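You operate a simulated robot arm through the tools that you are given. There is no shell and no other tool.

You run a simulated two-armed robot. Do the job below in one go: nothing can be reset, and whatever is moved stays where it is left.

Task
On the blue mat, fold the green cloth in half.

The check looks at the end state, three seconds after you hand in, the way a careful person would. Anything else that was tipped, shoved, dropped, spilled or broken makes it a failure. Flat cloth is picked up by pressing the open fingertips on it (5 to 10 N) and closing them slowly along it; thin cloth reads only 2 to 8 mm in the jaws.

Robot
Two 7-joint arms with two-finger grippers on one trunk, on a base that moves. Base frame: it is fixed to the floor where the robot stands at the start and does not move with it; the origin is under the middle of the robot, x ahead of it, y to its left, z up. Readings come in m, rad, newtons and seconds.
The left shoulder is at the start at [0.024, 0.216, 1.08], the right one opposite. With the tool pointing down near the work surface each hand reaches from about 0.2 to 0.76 m from the robot's upright axis, wherever it stands, measured 20 degrees to its own side. Places, roughly: blue mat [-1.8, 1.5, 0.9]; green cloth [-1.75, 1.5, 1]. Payload 2.2 kg a hand.
The tool frame of a hand sits at the grasp point between the pads (the TCP): z along the fingers, y along the line on which they close. The tips reach 0.019 m beyond it. The gripper opens to 0.116 m; its body begins 0.07 m behind the TCP.
Orientation is that of the tool frame in the base frame, as [roll, pitch, yaw] about the fixed x, y, z axes, in that order (R = Rz(yaw) Ry(pitch) Rx(roll)). With the fingers straight down and closing along the base's y, the tool's x points along the base's -x, its y along +y and its z along -z.

Tools
- The arms move only by the tool apply_moves. It takes "left_targets", "right_targets" or both (then of equal length, played together; a hand with none holds still); each is text: rows parted by semicolons, each of 6 numbers parted by spaces: the shift along the tool's x, y, z in m, then the turn, a rotation vector about the tool's x, y, z in rad. In form: tx ty tz wx wy wz; .... A call has 1 to 20 rows; each row shifts and turns the commanded pose from where the row before left it, along the tool's axes as they then stand. "left_jaw" and "right_jaw" are, for a hand that has rows, the opening, from 0 (shut) to 1 (fully open), set as the call begins (left out, the last holds). Rows are played at 5 a second. More than 0.05 m and 0.15 rad between two rows, or a gripper value outside its range, and nothing of the call is played. Where a pose cannot be reached the arm comes as near as it can. A force on the tool above 40 N (or 10 N above the force at the start of the call, whichever is more), or a blocked arm, ends the call early, and 0.2 s more pass. Each finger travels about 0.2035 m/s and halts on what it meets, pressing with about 30 N; the grip force reading is that of the motor and also rises with nothing between the fingers. The clock runs only during rows and for 0.2 s after the last one: add rows that do not move to give the fingers time. It gives the time, the measured TCP pose, the force on the tool (base axes), the opening and the grip force at its end, in the units of the frame above (readings bear some noise), with the torque about the TCP (base axes, N m) and any sound that the robot's microphone picked up.
- Cameras (640 x 400 px; columns grow to the right, rows downward): "scene" is now at [0.1336, 0.0077, 1.2661]; the picture's right is [0.08, -1.00, 0.00], its down [-0.45, -0.04, -0.89] and it looks along [0.89, 0.07, -0.45] (base axes); focal length 248 px, centre (320, 200). "left" rides on the left gripper at [0.069, 0.015, -0.096] in its tool frame; the picture's right is [-0.21, 0.98, 0.00], its down [-0.76, -0.17, -0.63] and it looks along [-0.62, -0.14, 0.77] (tool axes); focal length 251 px, centre (320, 200). "right" rides on the right gripper at [0.069, -0.015, -0.096] in its tool frame; the picture's right is [0.21, 0.98, 0.00], its down [-0.76, 0.17, -0.63] and it looks along [-0.62, 0.14, 0.77] (tool axes); focal length 251 px, centre (320, 200). There is no depth. A picture from a camera that has moved, and an enlarged one, comes with that camera's place and axes in the base frame and with its lens.
- capture(camera): a new picture of that camera. The clock stands still meanwhile.
- move_column(by): moves the trunk up (or, below 0, down) by that many m; the arms and the scene camera ride with it, the base frame stays. It gives what a move gives, with no picture.
- drive_base(legs): drives the robot by 1 to 6 legs, each [ahead, left, turn to the left] in m, m and rad, along the robot's own axes; the way and the turn of a leg run together, so that a leg with both is an arc; at most 1.5 m and 3.142 rad a leg. The arms and the cameras ride along, it lands a little off, and it stops where it bumps. It gives what a move gives.
- aim_head(pan, tilt): turns the head with the scene camera to pan (to the left, within 1.396 rad either way) and tilt (down, from -0.506 to 1.204), counted from straight ahead of the robot. It gives what a move gives.
- inspect(camera, box): a new picture of the part [left, top, right, bottom] of that camera's present view, enlarged. The clock stands still meanwhile.
- finish_job(): hands the job in; it is judged then, once.

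Nothing tells you exact positions but the pictures and the camera data. Unless the task says otherwise, let go and move clear before handing in.

The tools are called after "Request:" by a JSON object that holds its "name" and its "arguments". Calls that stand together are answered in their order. apply_moves: Moves the arms, as the interface text tells. Its arguments: {"type":"object","properties":{"left_targets":{"type":"string"},"left_jaw":{"type":"number"},"right_targets":{"type":"string"},"right_jaw":{"type":"number"}},"required":[]} The other tools are called the same way: move_column (by) moves the trunk up or down; drive_base (legs) drives the base; aim_head (pan, tilt) turns the head that bears the scene camera; capture (camera) takes a picture; inspect (camera, box) takes an enlarged picture of a part of a camera's view; finish_job () hands the job in.

At the start:

```text
time: 0.0
left_ee_pos: [0.6027, 0.3102, 1.0997]
left_orientation: [3.141, -0.003, -3.141]
left_force: [0.3, -1.1, -0.1]
left_wrist_torque: [0.0, 0.01, 0.03]
left_width: 0.116
left_gripper_force: 0.0
right_ee_pos: [0.4829, -0.255, 1.0657]
right_orientation: [3.141, -0.001, 3.141]
right_force: [-0.8, 0.5, -0.3]
right_wrist_torque: [0.04, 0.0, 0.01]
right_width: 0.116
right_gripper_force: 0.1
trunk travel left (down, up): [-0.225, 0.265]
robot x, y, heading: [0.0006, 0.0003, 0.002]
head pan, tilt (commanded): [0.084, 0.463]
```

scene: 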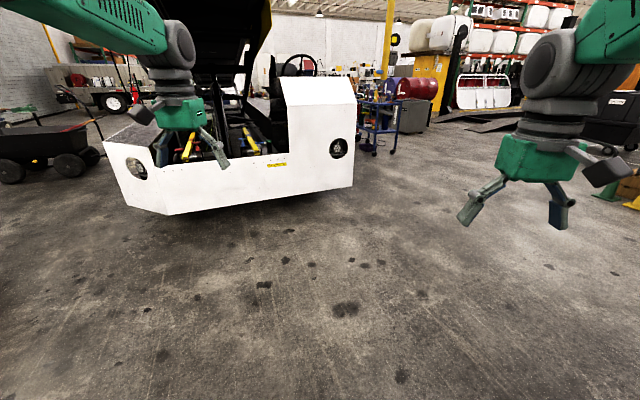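
right: 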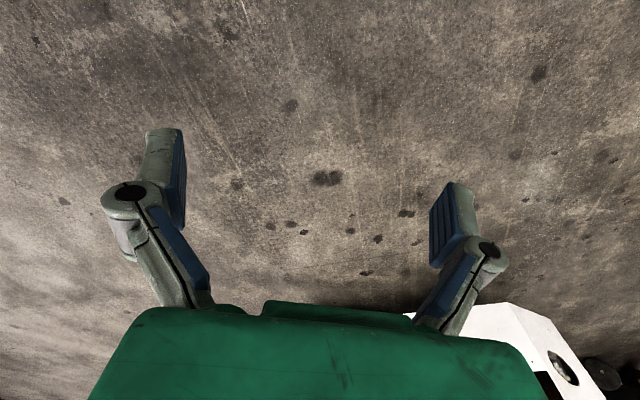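
left: 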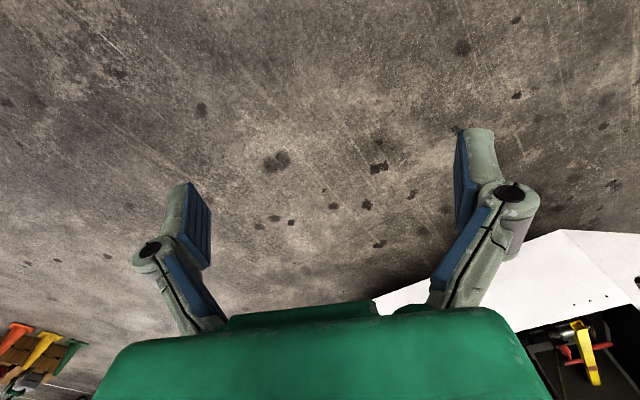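

The view ahead shows a workshop floor; the mat and cloth should be behind me to the left, around [-1.8, 1.5]. I'll turn the head left to look before driving.

Request:
{"name": "aim_head", "arguments": {"pan": 1.39, "tilt": 0.3}}

Request:
{"name": "capture", "arguments": {"camera": "scene"}}

```text
time: 1.5
left_ee_pos: [0.5997, 0.3102, 1.1017]
left_orientation: [3.142, 0.002, -3.141]
left_force: [0.6, 0.4, 0.0]
left_wrist_torque: [0.02, -0.01, 0.04]
left_width: 0.116
left_gripper_force: 0.1
right_ee_pos: [0.4788, -0.2566, 1.0671]
right_orientation: [-3.141, 0.001, -3.141]
right_force: [1.1, 0.1, 0.2]
right_wrist_torque: [0.01, -0.01, -0.03]
right_width: 0.116
right_gripper_force: 0.2
trunk travel left (down, up): [-0.225, 0.265]
robot x, y, heading: [-0.0004, -0.0006, -0.002]
head pan, tilt (commanded): [1.389, 0.3]
```

```text
taken
camera scene: at [0.0592, 0.0921, 1.2815], right [0.98, -0.18, 0.0], down [-0.06, -0.29, -0.95], along [0.17, 0.94, -0.3], focal length 248 px, centre (320, 200)
```

scene: 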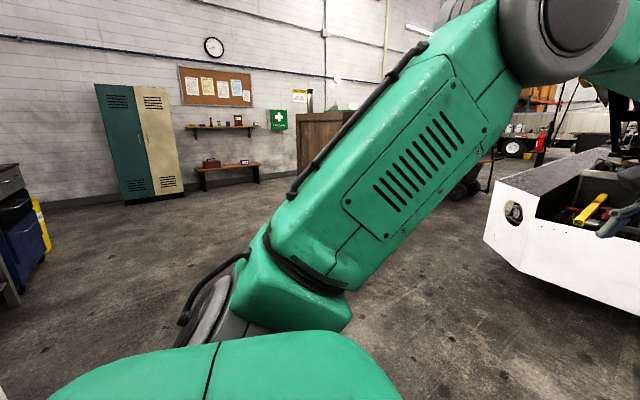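

Open floor lies to the left with a cabinet at the far left edge. I'll turn in place partway and look again.

Request:
{"name": "drive_base", "arguments": {"legs": [[0, 0, 1.3]]}}

Request:
{"name": "aim_head", "arguments": {"pan": 0.9, "tilt": 0.3}}

Request:
{"name": "capture", "arguments": {"camera": "scene"}}

```text
time: 5.0
left_ee_pos: [-0.1162, 0.6653, 1.1011]
left_orientation: [3.141, 0.001, -1.874]
left_force: [0.5, 0.0, 0.3]
left_wrist_torque: [0.0, 0.05, -0.02]
left_width: 0.1161
left_gripper_force: 0.0
right_ee_pos: [0.3879, 0.3807, 1.0688]
right_orientation: [3.141, 0.002, -1.874]
right_force: [1.0, -0.1, -0.9]
right_wrist_torque: [0.02, -0.01, -0.02]
right_width: 0.1163
right_gripper_force: 0.0
trunk travel left (down, up): [-0.225, 0.265]
robot x, y, heading: [0.0026, -0.0031, 1.264]
head pan, tilt (commanded): [1.389, 0.3]
```

```text
time: 5.9
left_ee_pos: [-0.119, 0.662, 1.103]
left_orientation: [-3.141, 0.007, -1.875]
left_force: [-0.2, -0.1, -0.2]
left_wrist_torque: [0.0, -0.01, 0.0]
left_width: 0.1162
left_gripper_force: 0.0
right_ee_pos: [0.3867, 0.378, 1.068]
right_orientation: [-3.141, 0.007, -1.873]
right_force: [-0.6, -0.2, -0.2]
right_wrist_torque: [0.01, 0.0, -0.03]
right_width: 0.116
right_gripper_force: 0.1
trunk travel left (down, up): [-0.225, 0.265]
robot x, y, heading: [-0.0031, 0.0023, 1.27]
head pan, tilt (commanded): [0.901, 0.3]
```

```text
taken
camera scene: at [-0.0414, 0.1185, 1.2814], right [0.83, 0.56, 0.0], down [0.17, -0.25, -0.95], along [-0.54, 0.79, -0.3], focal length 248 px, centre (320, 200)
```

scene: 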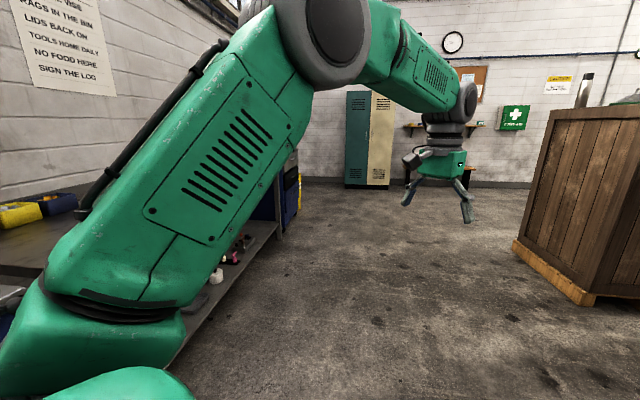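

A long workbench runs along the wall on my left, and a wooden crate is to the right. I'll look further left past the arm.

Request:
{"name": "aim_head", "arguments": {"pan": 1.39, "tilt": 0.45}}

Request:
{"name": "capture", "arguments": {"camera": "scene"}}

Request:
{"name": "capture", "arguments": {"camera": "left"}}

```text
time: 6.9
left_ee_pos: [-0.1172, 0.6631, 1.1056]
left_orientation: [3.141, 0.006, -1.875]
left_force: [-0.3, 0.5, 0.9]
left_wrist_torque: [0.0, 0.03, -0.01]
left_width: 0.1159
left_gripper_force: 0.1
right_ee_pos: [0.3867, 0.3784, 1.0679]
right_orientation: [-3.14, 0.005, -1.875]
right_force: [0.0, 0.2, 0.2]
right_wrist_torque: [0.01, -0.03, -0.01]
right_width: 0.1163
right_gripper_force: 0.0
trunk travel left (down, up): [-0.225, 0.265]
robot x, y, heading: [0.0011, 0.0031, 1.268]
head pan, tilt (commanded): [1.389, 0.45]
```

```text
taken
camera scene: at [-0.0701, 0.0842, 1.2676], right [0.47, 0.88, 0.0], down [0.38, -0.21, -0.9], along [-0.8, 0.42, -0.44], focal length 248 px, centre (320, 200)
```

scene: 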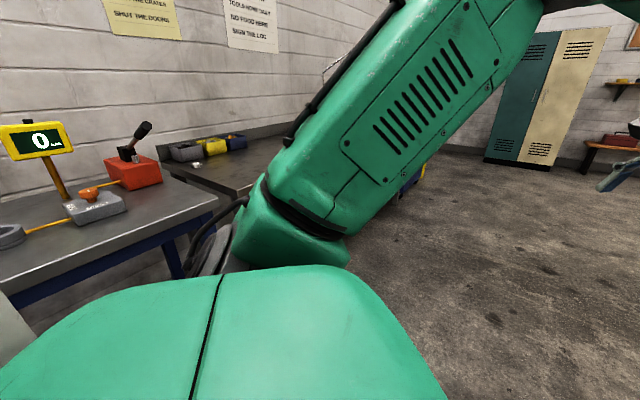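

```text
taken
camera left: at [-0.1549, 0.5996, 1.2007], right [-0.87, 0.5, 0.0], down [0.38, 0.67, 0.64], along [0.32, 0.55, -0.77], focal length 251 px, centre (320, 200)
```

left: 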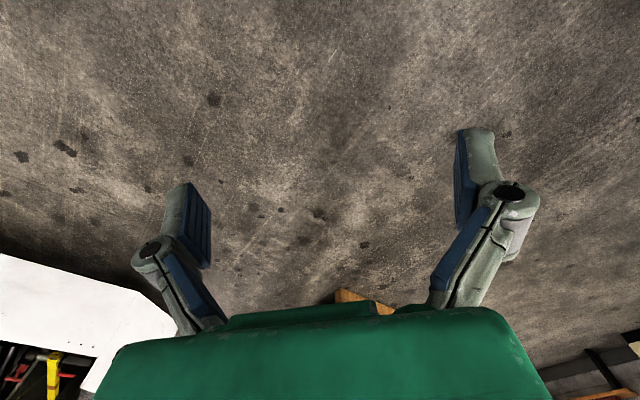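

The near bench's front edge is at about x ≈ -0.85, with another bench beyond where the mat should be. I'll drive into the open floor near (0.1, 1.2) before turning toward the wall.

Request:
{"name": "drive_base", "arguments": {"legs": [[1.15, 0.2, 0]]}}

Request:
{"name": "capture", "arguments": {"camera": "scene"}}

```text
time: 12.7
left_ee_pos: [0.0067, 1.8052, 1.1049]
left_orientation: [3.141, 0.005, -1.855]
left_force: [0.2, 0.0, -0.6]
left_wrist_torque: [-0.01, 0.0, 0.0]
left_width: 0.1157
left_gripper_force: 0.0
right_ee_pos: [0.5173, 1.5309, 1.0695]
right_orientation: [3.14, 0.006, -1.853]
right_force: [-0.9, 1.3, 0.6]
right_wrist_torque: [0.0, 0.0, -0.05]
right_width: 0.1161
right_gripper_force: 0.1
trunk travel left (down, up): [-0.225, 0.265]
robot x, y, heading: [0.1413, 1.143, 1.287]
head pan, tilt (commanded): [1.389, 0.45]
```

```text
taken
camera scene: at [0.0663, 1.2279, 1.2676], right [0.45, 0.89, 0.0], down [0.39, -0.2, -0.9], along [-0.8, 0.4, -0.44], focal length 248 px, centre (320, 200)
```

scene: 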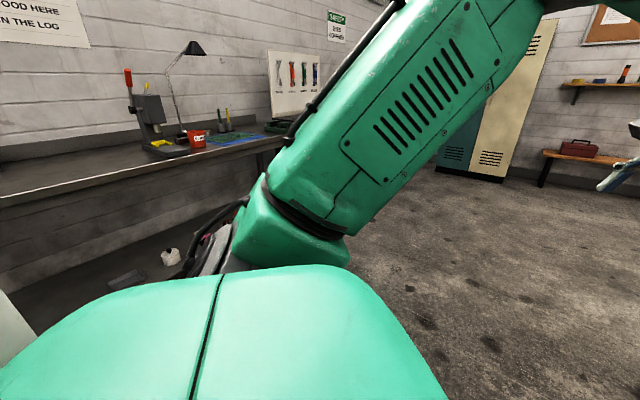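

The second bench shows a blue mat with a red bucket and a lamp by it. I have space to turn to face the bench here.

Request:
{"name": "drive_base", "arguments": {"legs": [[0, 0, 1.85]]}}

Request:
{"name": "aim_head", "arguments": {"pan": 0, "tilt": 0.4}}

Request:
{"name": "capture", "arguments": {"camera": "scene"}}

```text
time: 17.6
left_ee_pos: [-0.4567, 0.8368, 1.1063]
left_orientation: [3.141, 0.009, -0.002]
left_force: [-0.1, 0.0, -0.1]
left_wrist_torque: [0.04, 0.01, -0.01]
left_width: 0.116
left_gripper_force: 0.1
right_ee_pos: [-0.3356, 1.4027, 1.0693]
right_orientation: [-3.141, 0.01, -0.003]
right_force: [-0.2, 0.0, -1.1]
right_wrist_torque: [0.05, -0.02, 0.02]
right_width: 0.1158
right_gripper_force: 0.0
trunk travel left (down, up): [-0.225, 0.265]
robot x, y, heading: [0.1415, 1.1465, 3.138]
head pan, tilt (commanded): [1.389, 0.45]
```

```text
time: 19.1
left_ee_pos: [-0.4541, 0.8363, 1.1086]
left_orientation: [3.14, 0.01, -0.004]
left_force: [-0.5, -0.4, 0.0]
left_wrist_torque: [0.0, 0.0, 0.0]
left_width: 0.1161
left_gripper_force: 0.1
right_ee_pos: [-0.3325, 1.4021, 1.0713]
right_orientation: [3.141, 0.01, -0.004]
right_force: [-1.4, -0.2, 0.8]
right_wrist_torque: [-0.01, 0.0, 0.03]
right_width: 0.1158
right_gripper_force: 0.1
trunk travel left (down, up): [-0.225, 0.265]
robot x, y, heading: [0.1375, 1.1436, 3.135]
head pan, tilt (commanded): [0.0, 0.4]
```

```text
taken
camera scene: at [0.0002, 1.1448, 1.272], right [0.0, 1.0, 0.0], down [0.39, 0.0, -0.92], along [-0.92, 0.0, -0.39], focal length 248 px, centre (320, 200)
```

scene: 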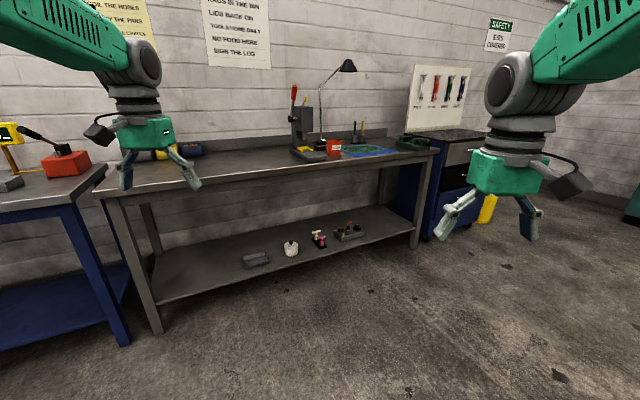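

Request:
{"name": "inspect", "arguments": {"camera": "scene", "box": [260, 40, 460, 180]}}

```text
2.86 times, centred on (360, 110) of scene
camera zoom: at [0.0002, 1.1448, 1.272], right [0.0, 1.0, 0.0], down [0.39, 0.0, -0.92], along [-0.92, 0.0, -0.39], focal length 707 px, centre (206, 457)
```

zoom: 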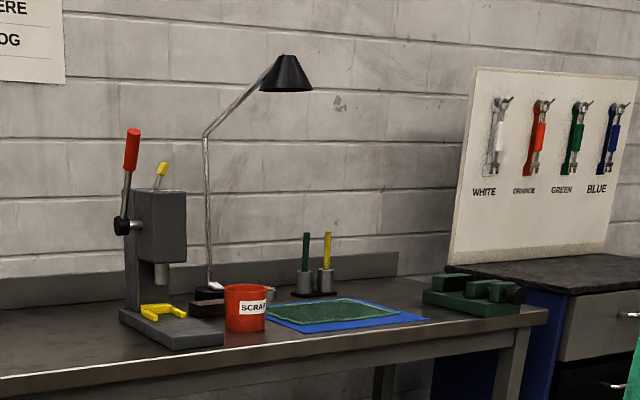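

The green cloth lies on a blue mat on the middle bench, with a red scrap bucket, press, lamp, pens and a green fixture around it. I'll approach in steps, lining up with y ≈ 1.5.

Request:
{"name": "drive_base", "arguments": {"legs": [[0.65, -0.37, 0]]}}

Request:
{"name": "aim_head", "arguments": {"pan": 0, "tilt": 0.5}}

Request:
{"name": "capture", "arguments": {"camera": "scene"}}

```text
time: 23.2
left_ee_pos: [-1.0959, 1.197, 1.1072]
left_orientation: [-3.14, 0.011, 0.008]
left_force: [-0.3, -0.4, 0.1]
left_wrist_torque: [0.0, -0.03, -0.02]
left_width: 0.1157
left_gripper_force: 0.0
right_ee_pos: [-0.9815, 1.764, 1.0719]
right_orientation: [-3.14, 0.011, 0.011]
right_force: [-0.1, -0.5, -0.3]
right_wrist_torque: [0.01, 0.02, 0.04]
right_width: 0.1161
right_gripper_force: 0.1
trunk travel left (down, up): [-0.225, 0.265]
robot x, y, heading: [-0.5093, 1.5144, -3.133]
head pan, tilt (commanded): [0.0, 0.4]
```

```text
time: 23.8
left_ee_pos: [-1.0921, 1.1975, 1.1083]
left_orientation: [-3.141, 0.013, 0.009]
left_force: [-0.6, -1.0, 0.2]
left_wrist_torque: [0.01, -0.01, 0.0]
left_width: 0.1159
left_gripper_force: 0.0
right_ee_pos: [-0.9772, 1.7636, 1.0721]
right_orientation: [-3.139, 0.014, 0.008]
right_force: [-0.1, 0.4, -0.3]
right_wrist_torque: [0.02, 0.01, -0.01]
right_width: 0.116
right_gripper_force: 0.1
trunk travel left (down, up): [-0.225, 0.265]
robot x, y, heading: [-0.5107, 1.5153, -3.139]
head pan, tilt (commanded): [0.0, 0.499]
```

```text
taken
camera scene: at [-0.6442, 1.5107, 1.2629], right [-0.01, 1.0, 0.0], down [0.48, 0.0, -0.88], along [-0.88, -0.01, -0.48], focal length 248 px, centre (320, 200)
```

scene: 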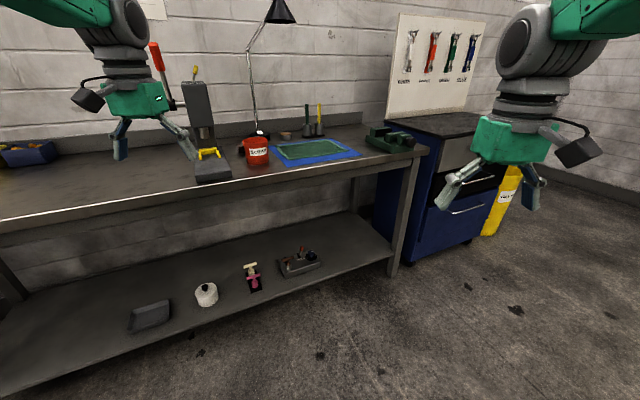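

The bench edge is angled about 26° to my heading, so I'll eventually want to face it squarely. Let me zoom in on the mat area first.

Request:
{"name": "inspect", "arguments": {"camera": "scene", "box": [180, 80, 430, 200]}}

Request:
{"name": "inspect", "arguments": {"camera": "scene", "box": [230, 120, 370, 180]}}

```text
2.56 times, centred on (305, 140) of scene
camera zoom: at [-0.6442, 1.5107, 1.2629], right [-0.01, 1.0, 0.0], down [0.48, 0.0, -0.88], along [-0.88, -0.01, -0.48], focal length 634 px, centre (358, 354)
```

zoom: 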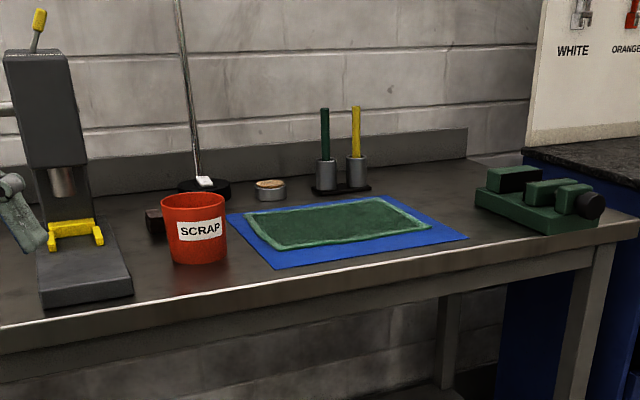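

```text
4.57 times, centred on (300, 150) of scene
camera zoom: at [-0.6442, 1.5107, 1.2629], right [-0.01, 1.0, 0.0], down [0.48, 0.0, -0.88], along [-0.88, -0.01, -0.48], focal length 1132 px, centre (411, 429)
```

zoom: 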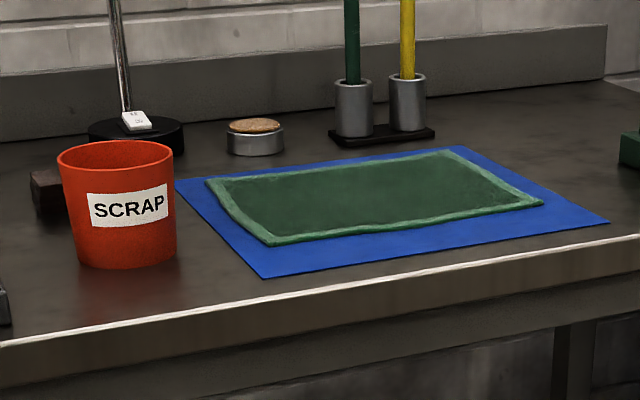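

The cloth is about 0.30 × 0.24 m, centred near (-1.85, 1.45), with its long edges parallel to the bench front edge (bench normal heading about -2.68 rad). The bucket is just left of the mat, and the pens and a tin are behind it. I'll pull both hands in toward the body before turning and approaching.

Request:
{"name": "apply_moves", "arguments": {"left_targets": "0.032 -0.022 0 0 0 0; 0.032 -0.022 0 0 0 0; 0.032 -0.022 0 0 0 0; 0.032 -0.022 0 0 0 0; 0.032 -0.022 0 0 0 0; 0 0 0 0 0 0", "right_targets": "0.01 0.008 -0.007 0 0 0; 0.01 0.008 -0.007 0 0 0; 0.01 0.008 -0.007 0 0 0; 0.01 0.008 -0.007 0 0 0; 0.01 0.008 -0.007 0 0 0; 0 0 0 0 0 0"}}

Request:
{"name": "capture", "arguments": {"camera": "scene"}}

```text
time: 25.2
left_ee_pos: [-0.9337, 1.312, 1.1077]
left_orientation: [3.141, 0.012, 0.009]
left_force: [-0.1, -0.4, -0.6]
left_wrist_torque: [0.0, -0.02, -0.01]
left_width: 0.1163
left_gripper_force: 0.0
right_ee_pos: [-0.9282, 1.7272, 1.1066]
right_orientation: [3.141, 0.012, 0.009]
right_force: [0.0, 0.2, -1.0]
right_wrist_torque: [0.03, -0.04, 0.0]
right_width: 0.1159
right_gripper_force: 0.1
trunk travel left (down, up): [-0.225, 0.265]
robot x, y, heading: [-0.5109, 1.512, -3.132]
head pan, tilt (commanded): [0.0, 0.499]
```

```text
taken
camera scene: at [-0.6434, 1.5124, 1.2629], right [-0.01, 1.0, 0.0], down [0.48, 0.0, -0.88], along [-0.88, -0.01, -0.48], focal length 248 px, centre (320, 200)
```

scene: 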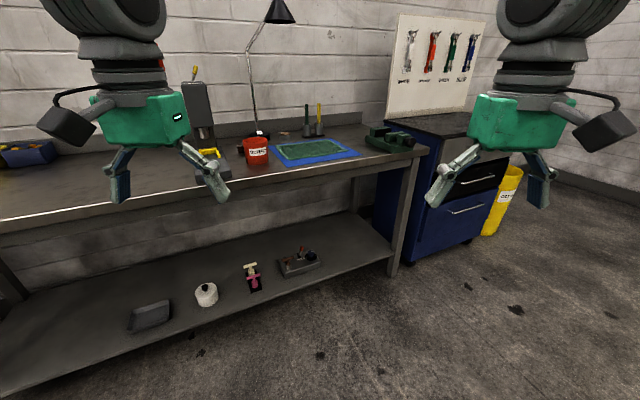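

Hands are now pulled in at about 0.42 m ahead of the axis. Next I turn to face the bench squarely and strafe right, then look.

Request:
{"name": "drive_base", "arguments": {"legs": [[0, 0, 0.453], [0, -0.54, 0]]}}

Request:
{"name": "aim_head", "arguments": {"pan": 0, "tilt": 0.55}}

Request:
{"name": "capture", "arguments": {"camera": "scene"}}

```text
time: 29.7
left_ee_pos: [-1.0408, 1.6269, 1.1065]
left_orientation: [-3.135, 0.015, 0.466]
left_force: [0.0, 0.4, 0.1]
left_wrist_torque: [0.02, 0.07, 0.03]
left_width: 0.116
left_gripper_force: 0.1
right_ee_pos: [-1.2174, 2.0013, 1.1072]
right_orientation: [-3.137, 0.014, 0.466]
right_force: [-0.3, -0.9, -0.6]
right_wrist_torque: [0.03, -0.02, 0.03]
right_width: 0.1157
right_gripper_force: 0.0
trunk travel left (down, up): [-0.225, 0.265]
robot x, y, heading: [-0.7455, 1.9987, -2.681]
head pan, tilt (commanded): [0.0, 0.499]
```

```text
time: 30.3
left_ee_pos: [-1.0382, 1.6267, 1.1082]
left_orientation: [-3.137, 0.016, 0.467]
left_force: [-0.6, 0.0, -0.2]
left_wrist_torque: [0.0, -0.03, -0.01]
left_width: 0.116
left_gripper_force: 0.2
right_ee_pos: [-1.2159, 2.0015, 1.1085]
right_orientation: [-3.136, 0.016, 0.468]
right_force: [-0.1, -0.6, -0.1]
right_wrist_torque: [0.06, 0.03, 0.0]
right_width: 0.1159
right_gripper_force: 0.0
trunk travel left (down, up): [-0.225, 0.265]
robot x, y, heading: [-0.7499, 1.9971, -2.674]
head pan, tilt (commanded): [0.0, 0.55]
```

```text
taken
camera scene: at [-0.8669, 1.9334, 1.2584], right [-0.45, 0.89, 0.0], down [0.47, 0.24, -0.85], along [-0.76, -0.38, -0.53], focal length 248 px, centre (320, 200)
```

scene: 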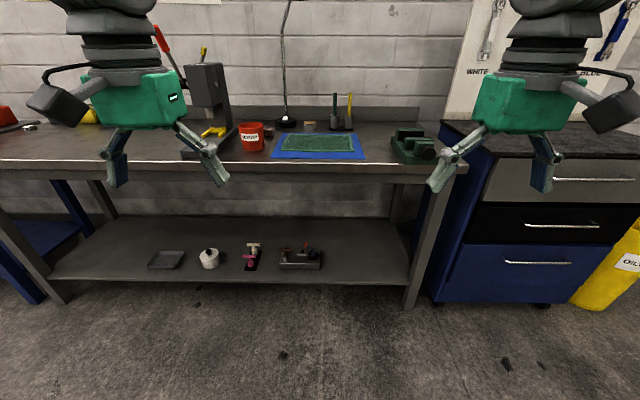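

I'm squared up with the cloth dead ahead (~1.17 m), bench edge ~0.96 m ahead. Let me look down to see how far my base sticks out before closing in.

Request:
{"name": "aim_head", "arguments": {"pan": 0, "tilt": 1.2}}

Request:
{"name": "capture", "arguments": {"camera": "scene"}}

```text
time: 31.4
left_ee_pos: [-1.0396, 1.6286, 1.1099]
left_orientation: [-3.138, 0.017, 0.469]
left_force: [0.1, -1.0, -0.4]
left_wrist_torque: [0.05, 0.04, 0.01]
left_width: 0.1159
left_gripper_force: 0.1
right_ee_pos: [-1.2158, 2.003, 1.1087]
right_orientation: [-3.139, 0.015, 0.465]
right_force: [0.3, -0.1, 0.2]
right_wrist_torque: [0.06, 0.02, 0.0]
right_width: 0.116
right_gripper_force: 0.1
trunk travel left (down, up): [-0.225, 0.265]
robot x, y, heading: [-0.7539, 1.9996, -2.678]
head pan, tilt (commanded): [0.0, 1.201]
```

```text
taken
camera scene: at [-0.836, 1.948, 1.2094], right [-0.45, 0.89, 0.01], down [0.83, 0.42, -0.36], along [-0.32, -0.16, -0.93], focal length 248 px, centre (320, 200)
```

scene: 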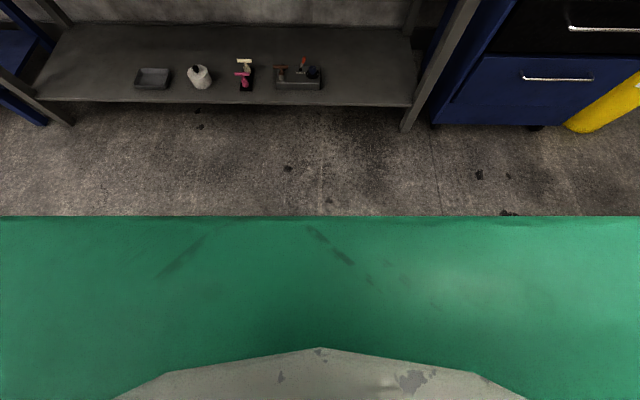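

Only my torso blocks the view, so the base extent can't be seen; I'll approach the bench gradually, first 0.48 m ahead.

Request:
{"name": "drive_base", "arguments": {"legs": [[0.48, 0, 0]]}}

Request:
{"name": "aim_head", "arguments": {"pan": 0, "tilt": 0.75}}

Request:
{"name": "capture", "arguments": {"camera": "scene"}}

Request:
{"name": "capture", "arguments": {"camera": "left"}}

Request:
{"name": "capture", "arguments": {"camera": "right"}}

```text
time: 34.2
left_ee_pos: [-1.4692, 1.4275, 1.1103]
left_orientation: [3.137, 0.017, 0.467]
left_force: [-1.1, 0.2, 0.1]
left_wrist_torque: [-0.01, -0.03, 0.01]
left_width: 0.116
left_gripper_force: 0.1
right_ee_pos: [-1.6482, 1.8023, 1.1052]
right_orientation: [3.136, 0.013, 0.468]
right_force: [-0.2, 0.8, -0.7]
right_wrist_torque: [0.01, 0.01, 0.02]
right_width: 0.1161
right_gripper_force: 0.1
trunk travel left (down, up): [-0.225, 0.265]
robot x, y, heading: [-1.1721, 1.7866, -2.673]
head pan, tilt (commanded): [0.0, 1.201]
```

```text
time: 35.1
left_ee_pos: [-1.4665, 1.4283, 1.1113]
left_orientation: [3.136, 0.019, 0.468]
left_force: [0.4, -0.6, -0.7]
left_wrist_torque: [-0.02, -0.01, 0.02]
left_width: 0.1161
left_gripper_force: 0.0
right_ee_pos: [-1.6444, 1.8028, 1.1062]
right_orientation: [3.136, 0.018, 0.467]
right_force: [-0.2, 0.3, -0.2]
right_wrist_torque: [-0.03, 0.01, 0.01]
right_width: 0.116
right_gripper_force: 0.0
trunk travel left (down, up): [-0.225, 0.265]
robot x, y, heading: [-1.177, 1.7906, -2.674]
head pan, tilt (commanded): [0.0, 0.75]
```

```text
taken
camera scene: at [-1.2899, 1.7352, 1.2411], right [-0.45, 0.89, 0.0], down [0.61, 0.31, -0.73], along [-0.65, -0.33, -0.68], focal length 248 px, centre (320, 200)
```

scene: 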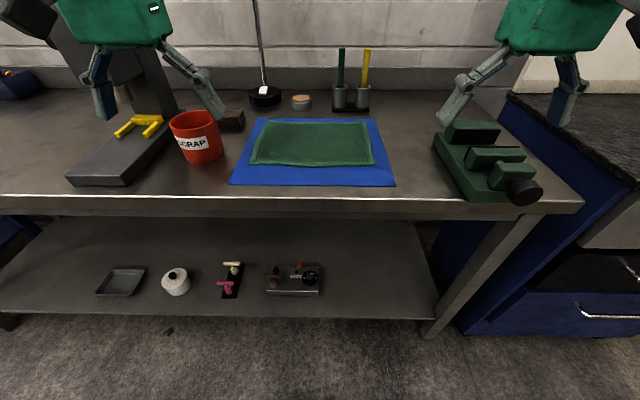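

```text
taken
camera left: at [-1.3992, 1.446, 1.2073], right [0.25, -0.97, 0.01], down [-0.74, -0.18, 0.65], along [-0.62, -0.17, -0.76], focal length 251 px, centre (320, 200)
```

left: 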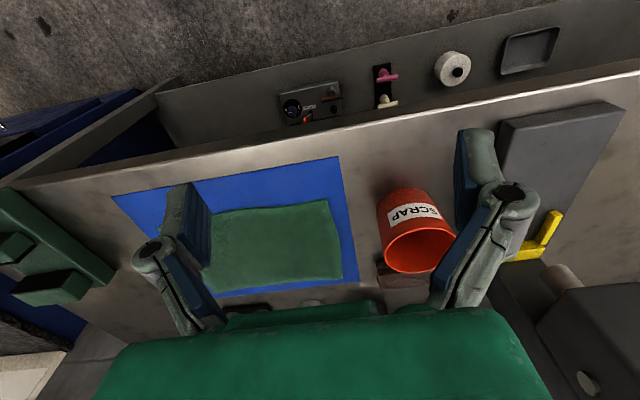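

```text
taken
camera right: at [-1.5903, 1.8479, 1.2021], right [0.63, -0.78, 0.0], down [-0.59, -0.48, 0.65], along [-0.5, -0.41, -0.76], focal length 251 px, centre (320, 200)
```

right: 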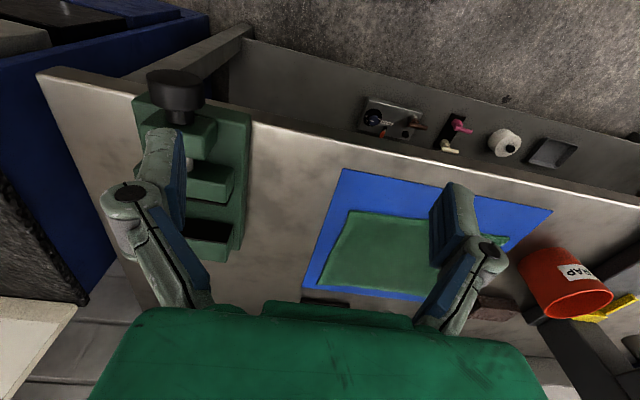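

The cloth is centred ahead at about 0.72 m; bucket and press are clear of the left hand's path. I'll creep another 0.08 m closer and check for contact.

Request:
{"name": "drive_base", "arguments": {"legs": [[0.08, 0, 0]]}}

Request:
{"name": "drive_base", "arguments": {"legs": [[0.06, 0, 0]]}}

Request:
{"name": "capture", "arguments": {"camera": "scene"}}

```text
time: 36.1
left_ee_pos: [-1.5391, 1.3908, 1.111]
left_orientation: [3.137, 0.016, 0.467]
left_force: [-0.9, 0.2, -0.3]
left_wrist_torque: [0.01, 0.0, -0.03]
left_width: 0.1161
left_gripper_force: 0.0
right_ee_pos: [-1.7163, 1.7653, 1.1048]
right_orientation: [3.135, 0.015, 0.467]
right_force: [-0.9, -0.1, -0.9]
right_wrist_torque: [-0.02, -0.04, -0.03]
right_width: 0.1159
right_gripper_force: 0.0
trunk travel left (down, up): [-0.225, 0.265]
robot x, y, heading: [-1.2459, 1.7544, -2.679]
head pan, tilt (commanded): [0.0, 0.75]
```

```text
time: 37.1
left_ee_pos: [-1.5915, 1.3629, 1.1102]
left_orientation: [3.137, 0.016, 0.465]
left_force: [-0.1, -0.1, -0.9]
left_wrist_torque: [0.02, -0.06, -0.01]
left_width: 0.1157
left_gripper_force: 0.1
right_ee_pos: [-1.7682, 1.7386, 1.1075]
right_orientation: [3.137, 0.016, 0.465]
right_force: [-0.2, 1.2, -0.4]
right_wrist_torque: [0.03, -0.08, 0.0]
right_width: 0.1162
right_gripper_force: 0.1
trunk travel left (down, up): [-0.225, 0.265]
robot x, y, heading: [-1.3019, 1.7282, -2.681]
head pan, tilt (commanded): [0.0, 0.75]
```

```text
taken
camera scene: at [-1.4119, 1.6707, 1.2412], right [-0.45, 0.89, 0.0], down [0.61, 0.31, -0.73], along [-0.65, -0.33, -0.68], focal length 248 px, centre (320, 200)
```

scene: 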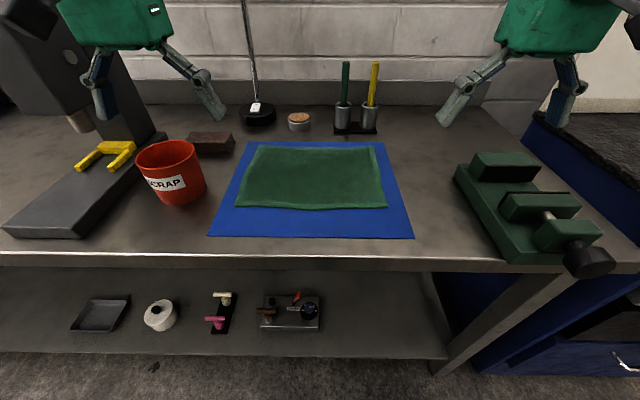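

No bump so far; cloth centre is now ~0.59 m ahead with the bench edge ~0.36 m ahead. One more small 0.04 m step for comfortable reach to the far edge.

Request:
{"name": "drive_base", "arguments": {"legs": [[0.04, 0, 0]]}}

Request:
{"name": "aim_head", "arguments": {"pan": 0, "tilt": 0.85}}

Request:
{"name": "capture", "arguments": {"camera": "scene"}}

Request:
{"name": "inspect", "arguments": {"camera": "scene", "box": [190, 120, 430, 270]}}

```text
time: 38.0
left_ee_pos: [-1.6229, 1.3473, 1.1118]
left_orientation: [3.137, 0.02, 0.465]
left_force: [-0.1, -0.1, -0.3]
left_wrist_torque: [-0.05, -0.03, -0.03]
left_width: 0.1159
left_gripper_force: 0.1
right_ee_pos: [-1.7994, 1.7215, 1.1082]
right_orientation: [3.138, 0.019, 0.465]
right_force: [-0.7, -0.4, -0.7]
right_wrist_torque: [0.0, -0.02, -0.01]
right_width: 0.1158
right_gripper_force: 0.1
trunk travel left (down, up): [-0.225, 0.265]
robot x, y, heading: [-1.3321, 1.7077, -2.673]
head pan, tilt (commanded): [0.0, 0.75]
```

```text
time: 38.7
left_ee_pos: [-1.6245, 1.3461, 1.1112]
left_orientation: [3.137, 0.017, 0.466]
left_force: [-1.3, 0.4, -0.1]
left_wrist_torque: [0.02, -0.03, 0.0]
left_width: 0.1159
left_gripper_force: 0.0
right_ee_pos: [-1.8022, 1.7203, 1.107]
right_orientation: [3.137, 0.016, 0.468]
right_force: [-0.4, 0.1, 0.1]
right_wrist_torque: [0.01, 0.01, -0.04]
right_width: 0.1162
right_gripper_force: 0.0
trunk travel left (down, up): [-0.225, 0.265]
robot x, y, heading: [-1.3351, 1.7112, -2.676]
head pan, tilt (commanded): [0.0, 0.85]
```

```text
taken
camera scene: at [-1.4447, 1.6547, 1.2329], right [-0.45, 0.89, 0.0], down [0.67, 0.34, -0.66], along [-0.59, -0.3, -0.75], focal length 248 px, centre (320, 200)
```

scene: 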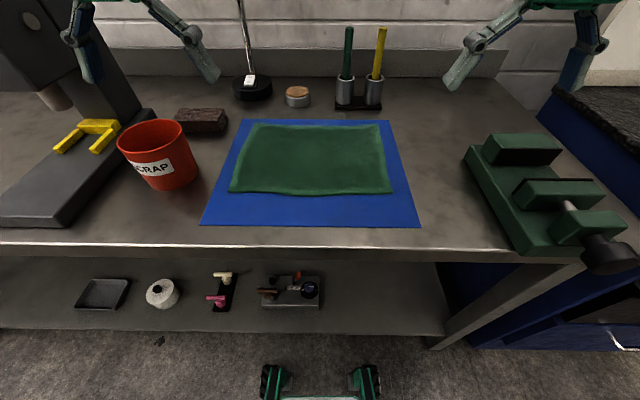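

```text
2.67 times, centred on (310, 195) of scene
camera zoom: at [-1.4447, 1.6547, 1.2329], right [-0.45, 0.89, 0.0], down [0.67, 0.34, -0.66], along [-0.59, -0.3, -0.75], focal length 660 px, centre (347, 213)
```

zoom: 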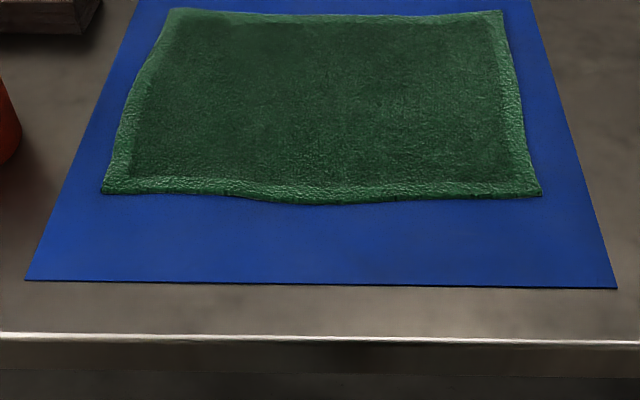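

I'm well placed: cloth spans about 0.435–0.665 m ahead, -0.17 to +0.135 m laterally, with the lamp head hanging above (~z 1.45) and pens behind at ~0.76 m. I plan to pinch the near edge close to both corners with fingers closing along the edge, then carry it over to the far edge. First I bring both hands to a hover above the near corners with jaws part-open.

Request:
{"name": "apply_moves", "arguments": {"left_targets": "-0.006 -0.014 0.035 0 0 0; -0.006 -0.014 0.035 0 0 0; -0.006 -0.014 0.035 0 0 0; -0.006 -0.014 0.035 0 0 0; 0 0 0 0 0 0", "right_targets": "-0.008 0.029 0.034 0 0 0; -0.008 0.029 0.034 0 0 0; -0.008 0.029 0.034 0 0 0; -0.008 0.029 0.034 0 0 0; 0 0 0 0 0 0", "left_jaw": 0.35, "right_jaw": 0.35}}

Request:
{"name": "capture", "arguments": {"camera": "scene"}}

Request:
{"name": "capture", "arguments": {"camera": "left"}}

Request:
{"name": "capture", "arguments": {"camera": "right"}}

```text
time: 39.9
left_ee_pos: [-1.6701, 1.3847, 0.976]
left_orientation: [3.139, 0.023, 0.466]
left_force: [0.2, 0.8, 0.5]
left_wrist_torque: [-0.01, 0.04, -0.02]
left_width: 0.0404
left_gripper_force: 0.1
right_ee_pos: [-1.7769, 1.6019, 0.9745]
right_orientation: [3.137, 0.022, 0.468]
right_force: [-0.2, -0.7, 1.1]
right_wrist_torque: [0.03, 0.04, -0.01]
right_width: 0.0406
right_gripper_force: 0.1
trunk travel left (down, up): [-0.225, 0.265]
robot x, y, heading: [-1.3366, 1.7085, -2.673]
head pan, tilt (commanded): [0.0, 0.85]
```

```text
taken
camera scene: at [-1.4421, 1.6548, 1.2333], right [-0.45, 0.89, 0.0], down [0.67, 0.34, -0.66], along [-0.59, -0.3, -0.75], focal length 248 px, centre (320, 200)
```

scene: 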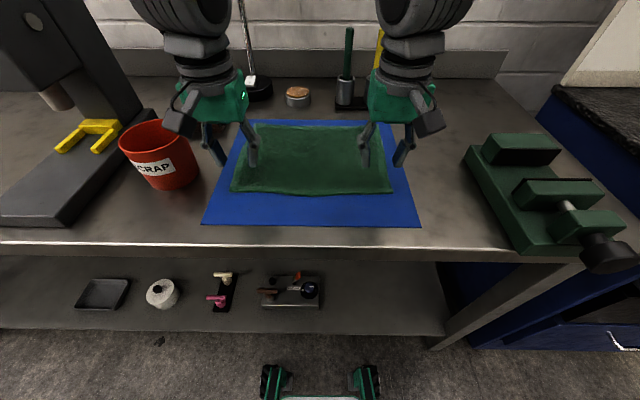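

```text
taken
camera left: at [-1.6006, 1.4024, 1.0699], right [0.25, -0.97, 0.01], down [-0.74, -0.18, 0.65], along [-0.63, -0.17, -0.76], focal length 251 px, centre (320, 200)
```

left: 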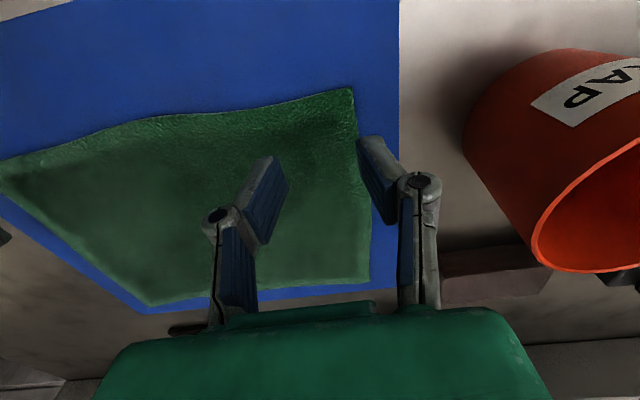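

```text
taken
camera right: at [-1.7215, 1.6477, 1.0701], right [0.63, -0.78, 0.0], down [-0.59, -0.48, 0.65], along [-0.5, -0.41, -0.76], focal length 251 px, centre (320, 200)
```

right: 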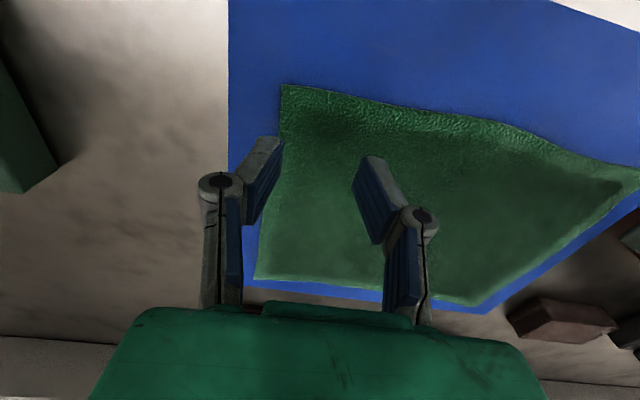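

Both hands hover above the near corners, TCPs about 1.7 cm inside the edge and 2.7 cm in from each corner. I'll shift both slightly toward the edge and inward, then lower to just above the cloth.

Request:
{"name": "apply_moves", "arguments": {"left_targets": "0.008 -0.006 0.015 0 0 0; 0 0 0.015 0 0 0; 0 0 0.01 0 0 0; 0 0 0 0 0 0", "right_targets": "0.009 0.005 0.015 0 0 0; 0 0 0.015 0 0 0; 0 0 0.01 0 0 0; 0 0 0 0 0 0"}}

Request:
{"name": "capture", "arguments": {"camera": "left"}}

Request:
{"name": "capture", "arguments": {"camera": "right"}}

```text
time: 40.9
left_ee_pos: [-1.6675, 1.3923, 0.9325]
left_orientation: [3.141, 0.02, 0.465]
left_force: [0.2, -0.4, 0.8]
left_wrist_torque: [0.01, -0.01, 0.0]
left_width: 0.0405
left_gripper_force: 0.0
right_ee_pos: [-1.768, 1.6002, 0.9327]
right_orientation: [3.138, 0.018, 0.466]
right_force: [0.0, 0.6, 0.0]
right_wrist_torque: [0.01, -0.02, 0.02]
right_width: 0.0407
right_gripper_force: 0.1
trunk travel left (down, up): [-0.225, 0.265]
robot x, y, heading: [-1.3321, 1.7142, -2.676]
head pan, tilt (commanded): [0.0, 0.85]
```

```text
taken
camera left: at [-1.5988, 1.4096, 1.0281], right [0.25, -0.97, 0.01], down [-0.74, -0.18, 0.65], along [-0.63, -0.17, -0.76], focal length 251 px, centre (320, 200)
```

left: 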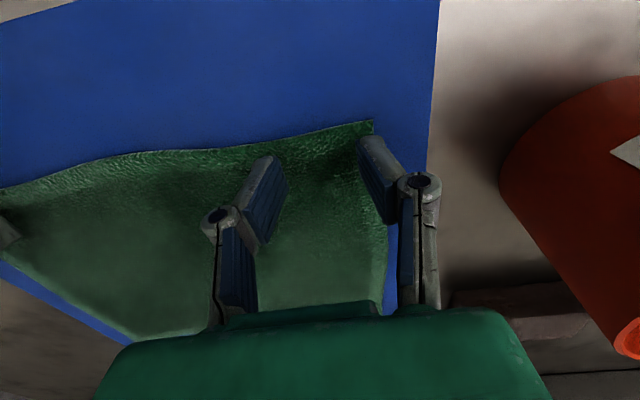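

```text
taken
camera right: at [-1.7136, 1.6462, 1.0279], right [0.63, -0.78, 0.0], down [-0.59, -0.48, 0.65], along [-0.5, -0.41, -0.76], focal length 251 px, centre (320, 200)
```

right: 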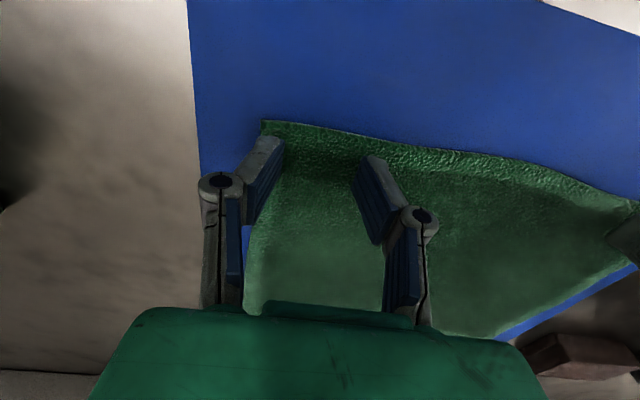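

Tips are just above the cloth, 1 cm inside the edge and 3.3 cm from each corner. I'll lower both in small steps until I feel 5–10 N.

Request:
{"name": "apply_moves", "arguments": {"left_targets": "0 0 0.003 0 0 0; 0 0 0.003 0 0 0; 0 0 0 0 0 0", "right_targets": "0 0 0.003 0 0 0; 0 0 0.003 0 0 0; 0 0 0 0 0 0"}}

```text
time: 41.7
left_ee_pos: [-1.6682, 1.3922, 0.9249]
left_orientation: [3.141, 0.019, 0.465]
left_force: [0.2, 0.4, 0.1]
left_wrist_torque: [0.02, -0.01, 0.02]
left_width: 0.0407
left_gripper_force: 0.0
right_ee_pos: [-1.7699, 1.5998, 0.9266]
right_orientation: [3.138, 0.018, 0.464]
right_force: [-0.7, 0.0, -1.1]
right_wrist_torque: [0.02, -0.02, 0.01]
right_width: 0.0406
right_gripper_force: 0.1
trunk travel left (down, up): [-0.225, 0.265]
robot x, y, heading: [-1.3338, 1.7112, -2.674]
head pan, tilt (commanded): [0.0, 0.85]
```

Still no contact; I'll continue down in 1.5 mm steps.

Request:
{"name": "apply_moves", "arguments": {"left_targets": "0 0 0.0015 0 0 0; 0 0 0.0015 0 0 0; 0 0 0 0 0 0", "right_targets": "0 0 0.0015 0 0 0; 0 0 0.0015 0 0 0; 0 0 0 0 0 0"}}

```text
time: 42.5
left_ee_pos: [-1.6684, 1.3916, 0.9236]
left_orientation: [3.14, 0.02, 0.466]
left_force: [1.3, -0.4, 5.2]
left_wrist_torque: [0.02, -0.03, 0.03]
left_width: 0.0409
left_gripper_force: 0.1
right_ee_pos: [-1.7675, 1.5998, 0.9241]
right_orientation: [3.138, 0.018, 0.466]
right_force: [0.5, -0.7, 2.3]
right_wrist_torque: [-0.01, 0.01, 0.0]
right_width: 0.0405
right_gripper_force: 0.1
trunk travel left (down, up): [-0.225, 0.265]
robot x, y, heading: [-1.3359, 1.7082, -2.673]
head pan, tilt (commanded): [0.0, 0.85]
```

Contact: left 5 N, right 2 N. A little more press on each to reach about 7 N.

Request:
{"name": "apply_moves", "arguments": {"left_targets": "0 0 0.0005 0 0 0; 0 0 0 0 0 0", "right_targets": "0 0 0.0015 0 0 0; 0 0 0 0 0 0"}}

```text
time: 43.1
left_ee_pos: [-1.6676, 1.3926, 0.9234]
left_orientation: [3.14, 0.021, 0.465]
left_force: [-0.2, -1.3, 8.7]
left_wrist_torque: [-0.02, -0.01, -0.01]
left_width: 0.0417
left_gripper_force: 0.3
right_ee_pos: [-1.7683, 1.5996, 0.9239]
right_orientation: [3.14, 0.02, 0.465]
right_force: [0.0, -0.1, 9.1]
right_wrist_torque: [0.02, -0.02, -0.02]
right_width: 0.041
right_gripper_force: 0.5
trunk travel left (down, up): [-0.225, 0.265]
robot x, y, heading: [-1.3385, 1.7092, -2.669]
head pan, tilt (commanded): [0.0, 0.85]
```

Both press about 9 N. Now I close the jaws slowly in small steps, watching the force.

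Request:
{"name": "apply_moves", "arguments": {"left_targets": "0 0 0 0 0 0", "right_targets": "0 0 0 0 0 0", "left_jaw": 0.3, "right_jaw": 0.3}}

Request:
{"name": "apply_moves", "arguments": {"left_targets": "0 0 0 0 0 0", "right_targets": "0 0 0 0 0 0", "left_jaw": 0.26, "right_jaw": 0.26}}

Request:
{"name": "capture", "arguments": {"camera": "left"}}

Request:
{"name": "capture", "arguments": {"camera": "right"}}

```text
time: 43.5
left_ee_pos: [-1.6683, 1.393, 0.9235]
left_orientation: [3.14, 0.021, 0.466]
left_force: [-1.0, 1.7, 8.8]
left_wrist_torque: [0.09, 0.04, -0.01]
left_width: 0.0359
left_gripper_force: 0.3
right_ee_pos: [-1.7676, 1.6005, 0.9224]
right_orientation: [3.135, 0.02, 0.466]
right_force: [0.4, -1.7, 9.3]
right_wrist_torque: [-0.05, -0.03, 0.0]
right_width: 0.0317
right_gripper_force: 0.0
trunk travel left (down, up): [-0.225, 0.265]
robot x, y, heading: [-1.3348, 1.7088, -2.675]
head pan, tilt (commanded): [0.0, 0.85]
```

```text
time: 43.9
left_ee_pos: [-1.6688, 1.3924, 0.923]
left_orientation: [3.14, 0.02, 0.467]
left_force: [-0.8, 0.7, 8.8]
left_wrist_torque: [0.09, -0.03, 0.0]
left_width: 0.0316
left_gripper_force: 0.6
right_ee_pos: [-1.7677, 1.5997, 0.923]
right_orientation: [3.138, 0.02, 0.468]
right_force: [0.3, 0.1, 9.8]
right_wrist_torque: [-0.05, -0.01, -0.01]
right_width: 0.0265
right_gripper_force: 0.1
trunk travel left (down, up): [-0.225, 0.265]
robot x, y, heading: [-1.3335, 1.7083, -2.673]
head pan, tilt (commanded): [0.0, 0.85]
```

```text
taken
camera left: at [-1.5991, 1.4106, 1.0183], right [0.25, -0.97, 0.01], down [-0.74, -0.18, 0.65], along [-0.63, -0.17, -0.76], focal length 251 px, centre (320, 200)
```

left: 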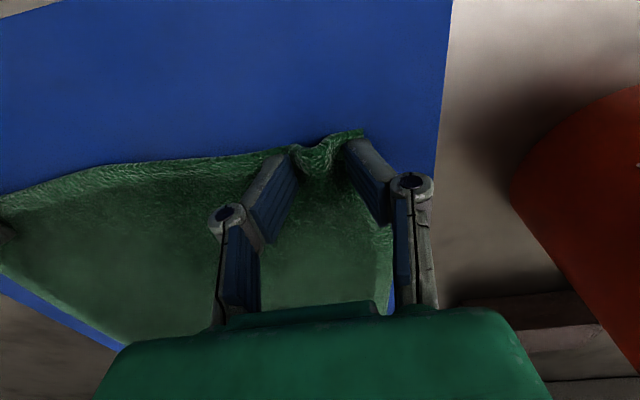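

```text
taken
camera right: at [-1.7127, 1.6458, 1.018], right [0.63, -0.78, 0.0], down [-0.59, -0.48, 0.65], along [-0.5, -0.41, -0.76], focal length 251 px, centre (320, 200)
```

right: 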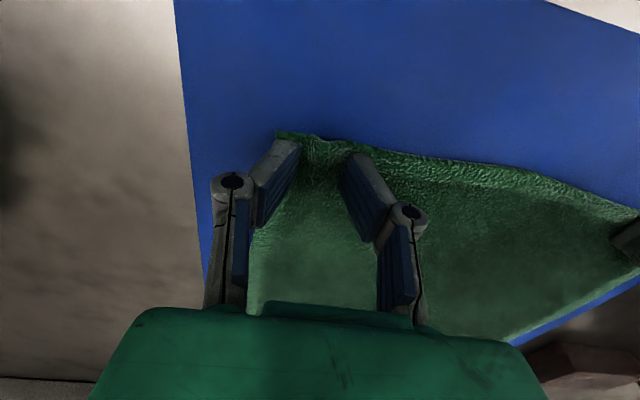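

A ridge of cloth is rising between the left fingers and starting between the right ones. I continue closing slowly.

Request:
{"name": "apply_moves", "arguments": {"left_targets": "0 0 0 0 0 0", "right_targets": "0 0 0.0003 0 0 0", "left_jaw": 0.22, "right_jaw": 0.22}}

Request:
{"name": "apply_moves", "arguments": {"left_targets": "0 0 0 0 0 0", "right_targets": "0 0 0 0 0 0", "left_jaw": 0.18, "right_jaw": 0.18}}

Request:
{"name": "apply_moves", "arguments": {"left_targets": "0 0 0 0 0 0", "right_targets": "0 0 0 0 0 0", "left_jaw": 0.14, "right_jaw": 0.14}}

Request:
{"name": "capture", "arguments": {"camera": "left"}}

Request:
{"name": "capture", "arguments": {"camera": "right"}}

```text
time: 44.3
left_ee_pos: [-1.6694, 1.3925, 0.9225]
left_orientation: [3.139, 0.02, 0.467]
left_force: [0.3, 0.6, 8.3]
left_wrist_torque: [0.07, 0.02, -0.02]
left_width: 0.0266
left_gripper_force: 0.0
right_ee_pos: [-1.7685, 1.6013, 0.9233]
right_orientation: [3.139, 0.02, 0.466]
right_force: [0.5, -0.7, 9.8]
right_wrist_torque: [-0.02, -0.02, 0.02]
right_width: 0.0214
right_gripper_force: 0.0
trunk travel left (down, up): [-0.225, 0.265]
robot x, y, heading: [-1.3345, 1.7072, -2.674]
head pan, tilt (commanded): [0.0, 0.85]
```

```text
time: 44.7
left_ee_pos: [-1.6673, 1.3933, 0.9216]
left_orientation: [3.138, 0.019, 0.467]
left_force: [-0.9, 1.7, 5.1]
left_wrist_torque: [0.07, 0.0, 0.01]
left_width: 0.0162
left_gripper_force: 4.0
right_ee_pos: [-1.7683, 1.6019, 0.9225]
right_orientation: [3.139, 0.017, 0.466]
right_force: [-1.0, -0.5, 7.8]
right_wrist_torque: [-0.02, -0.02, -0.03]
right_width: 0.0217
right_gripper_force: 0.1
trunk travel left (down, up): [-0.225, 0.265]
robot x, y, heading: [-1.3345, 1.7064, -2.674]
head pan, tilt (commanded): [0.0, 0.85]
```

```text
time: 45.1
left_ee_pos: [-1.6673, 1.3923, 0.922]
left_orientation: [3.139, 0.02, 0.466]
left_force: [-0.5, 0.6, 7.8]
left_wrist_torque: [0.02, 0.02, 0.02]
left_width: 0.0163
left_gripper_force: 0.0
right_ee_pos: [-1.7673, 1.6008, 0.9221]
right_orientation: [3.137, 0.017, 0.466]
right_force: [0.0, -1.2, 8.3]
right_wrist_torque: [-0.02, -0.05, 0.01]
right_width: 0.0164
right_gripper_force: 0.0
trunk travel left (down, up): [-0.225, 0.265]
robot x, y, heading: [-1.3354, 1.7084, -2.678]
head pan, tilt (commanded): [0.0, 0.85]
```

```text
taken
camera left: at [-1.5991, 1.4102, 1.0182], right [0.25, -0.97, 0.01], down [-0.74, -0.18, 0.65], along [-0.63, -0.17, -0.76], focal length 251 px, centre (320, 200)
```

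left: 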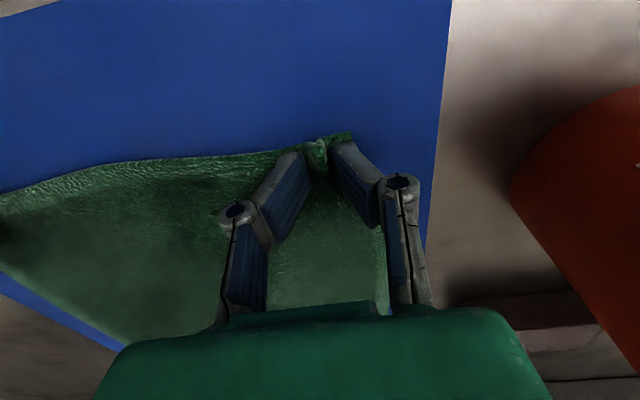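

```text
taken
camera right: at [-1.7129, 1.6462, 1.0179], right [0.63, -0.78, 0.0], down [-0.59, -0.48, 0.65], along [-0.5, -0.41, -0.76], focal length 251 px, centre (320, 200)
```

right: 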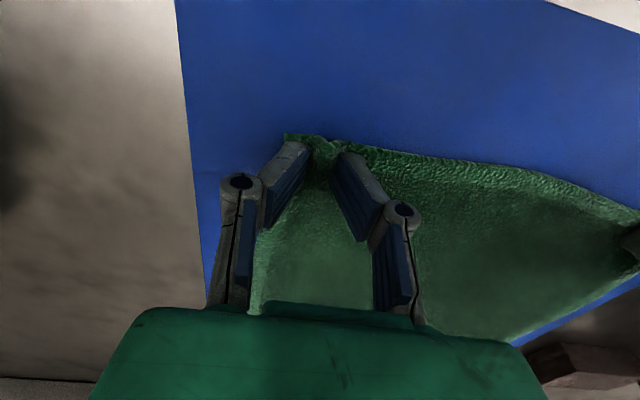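

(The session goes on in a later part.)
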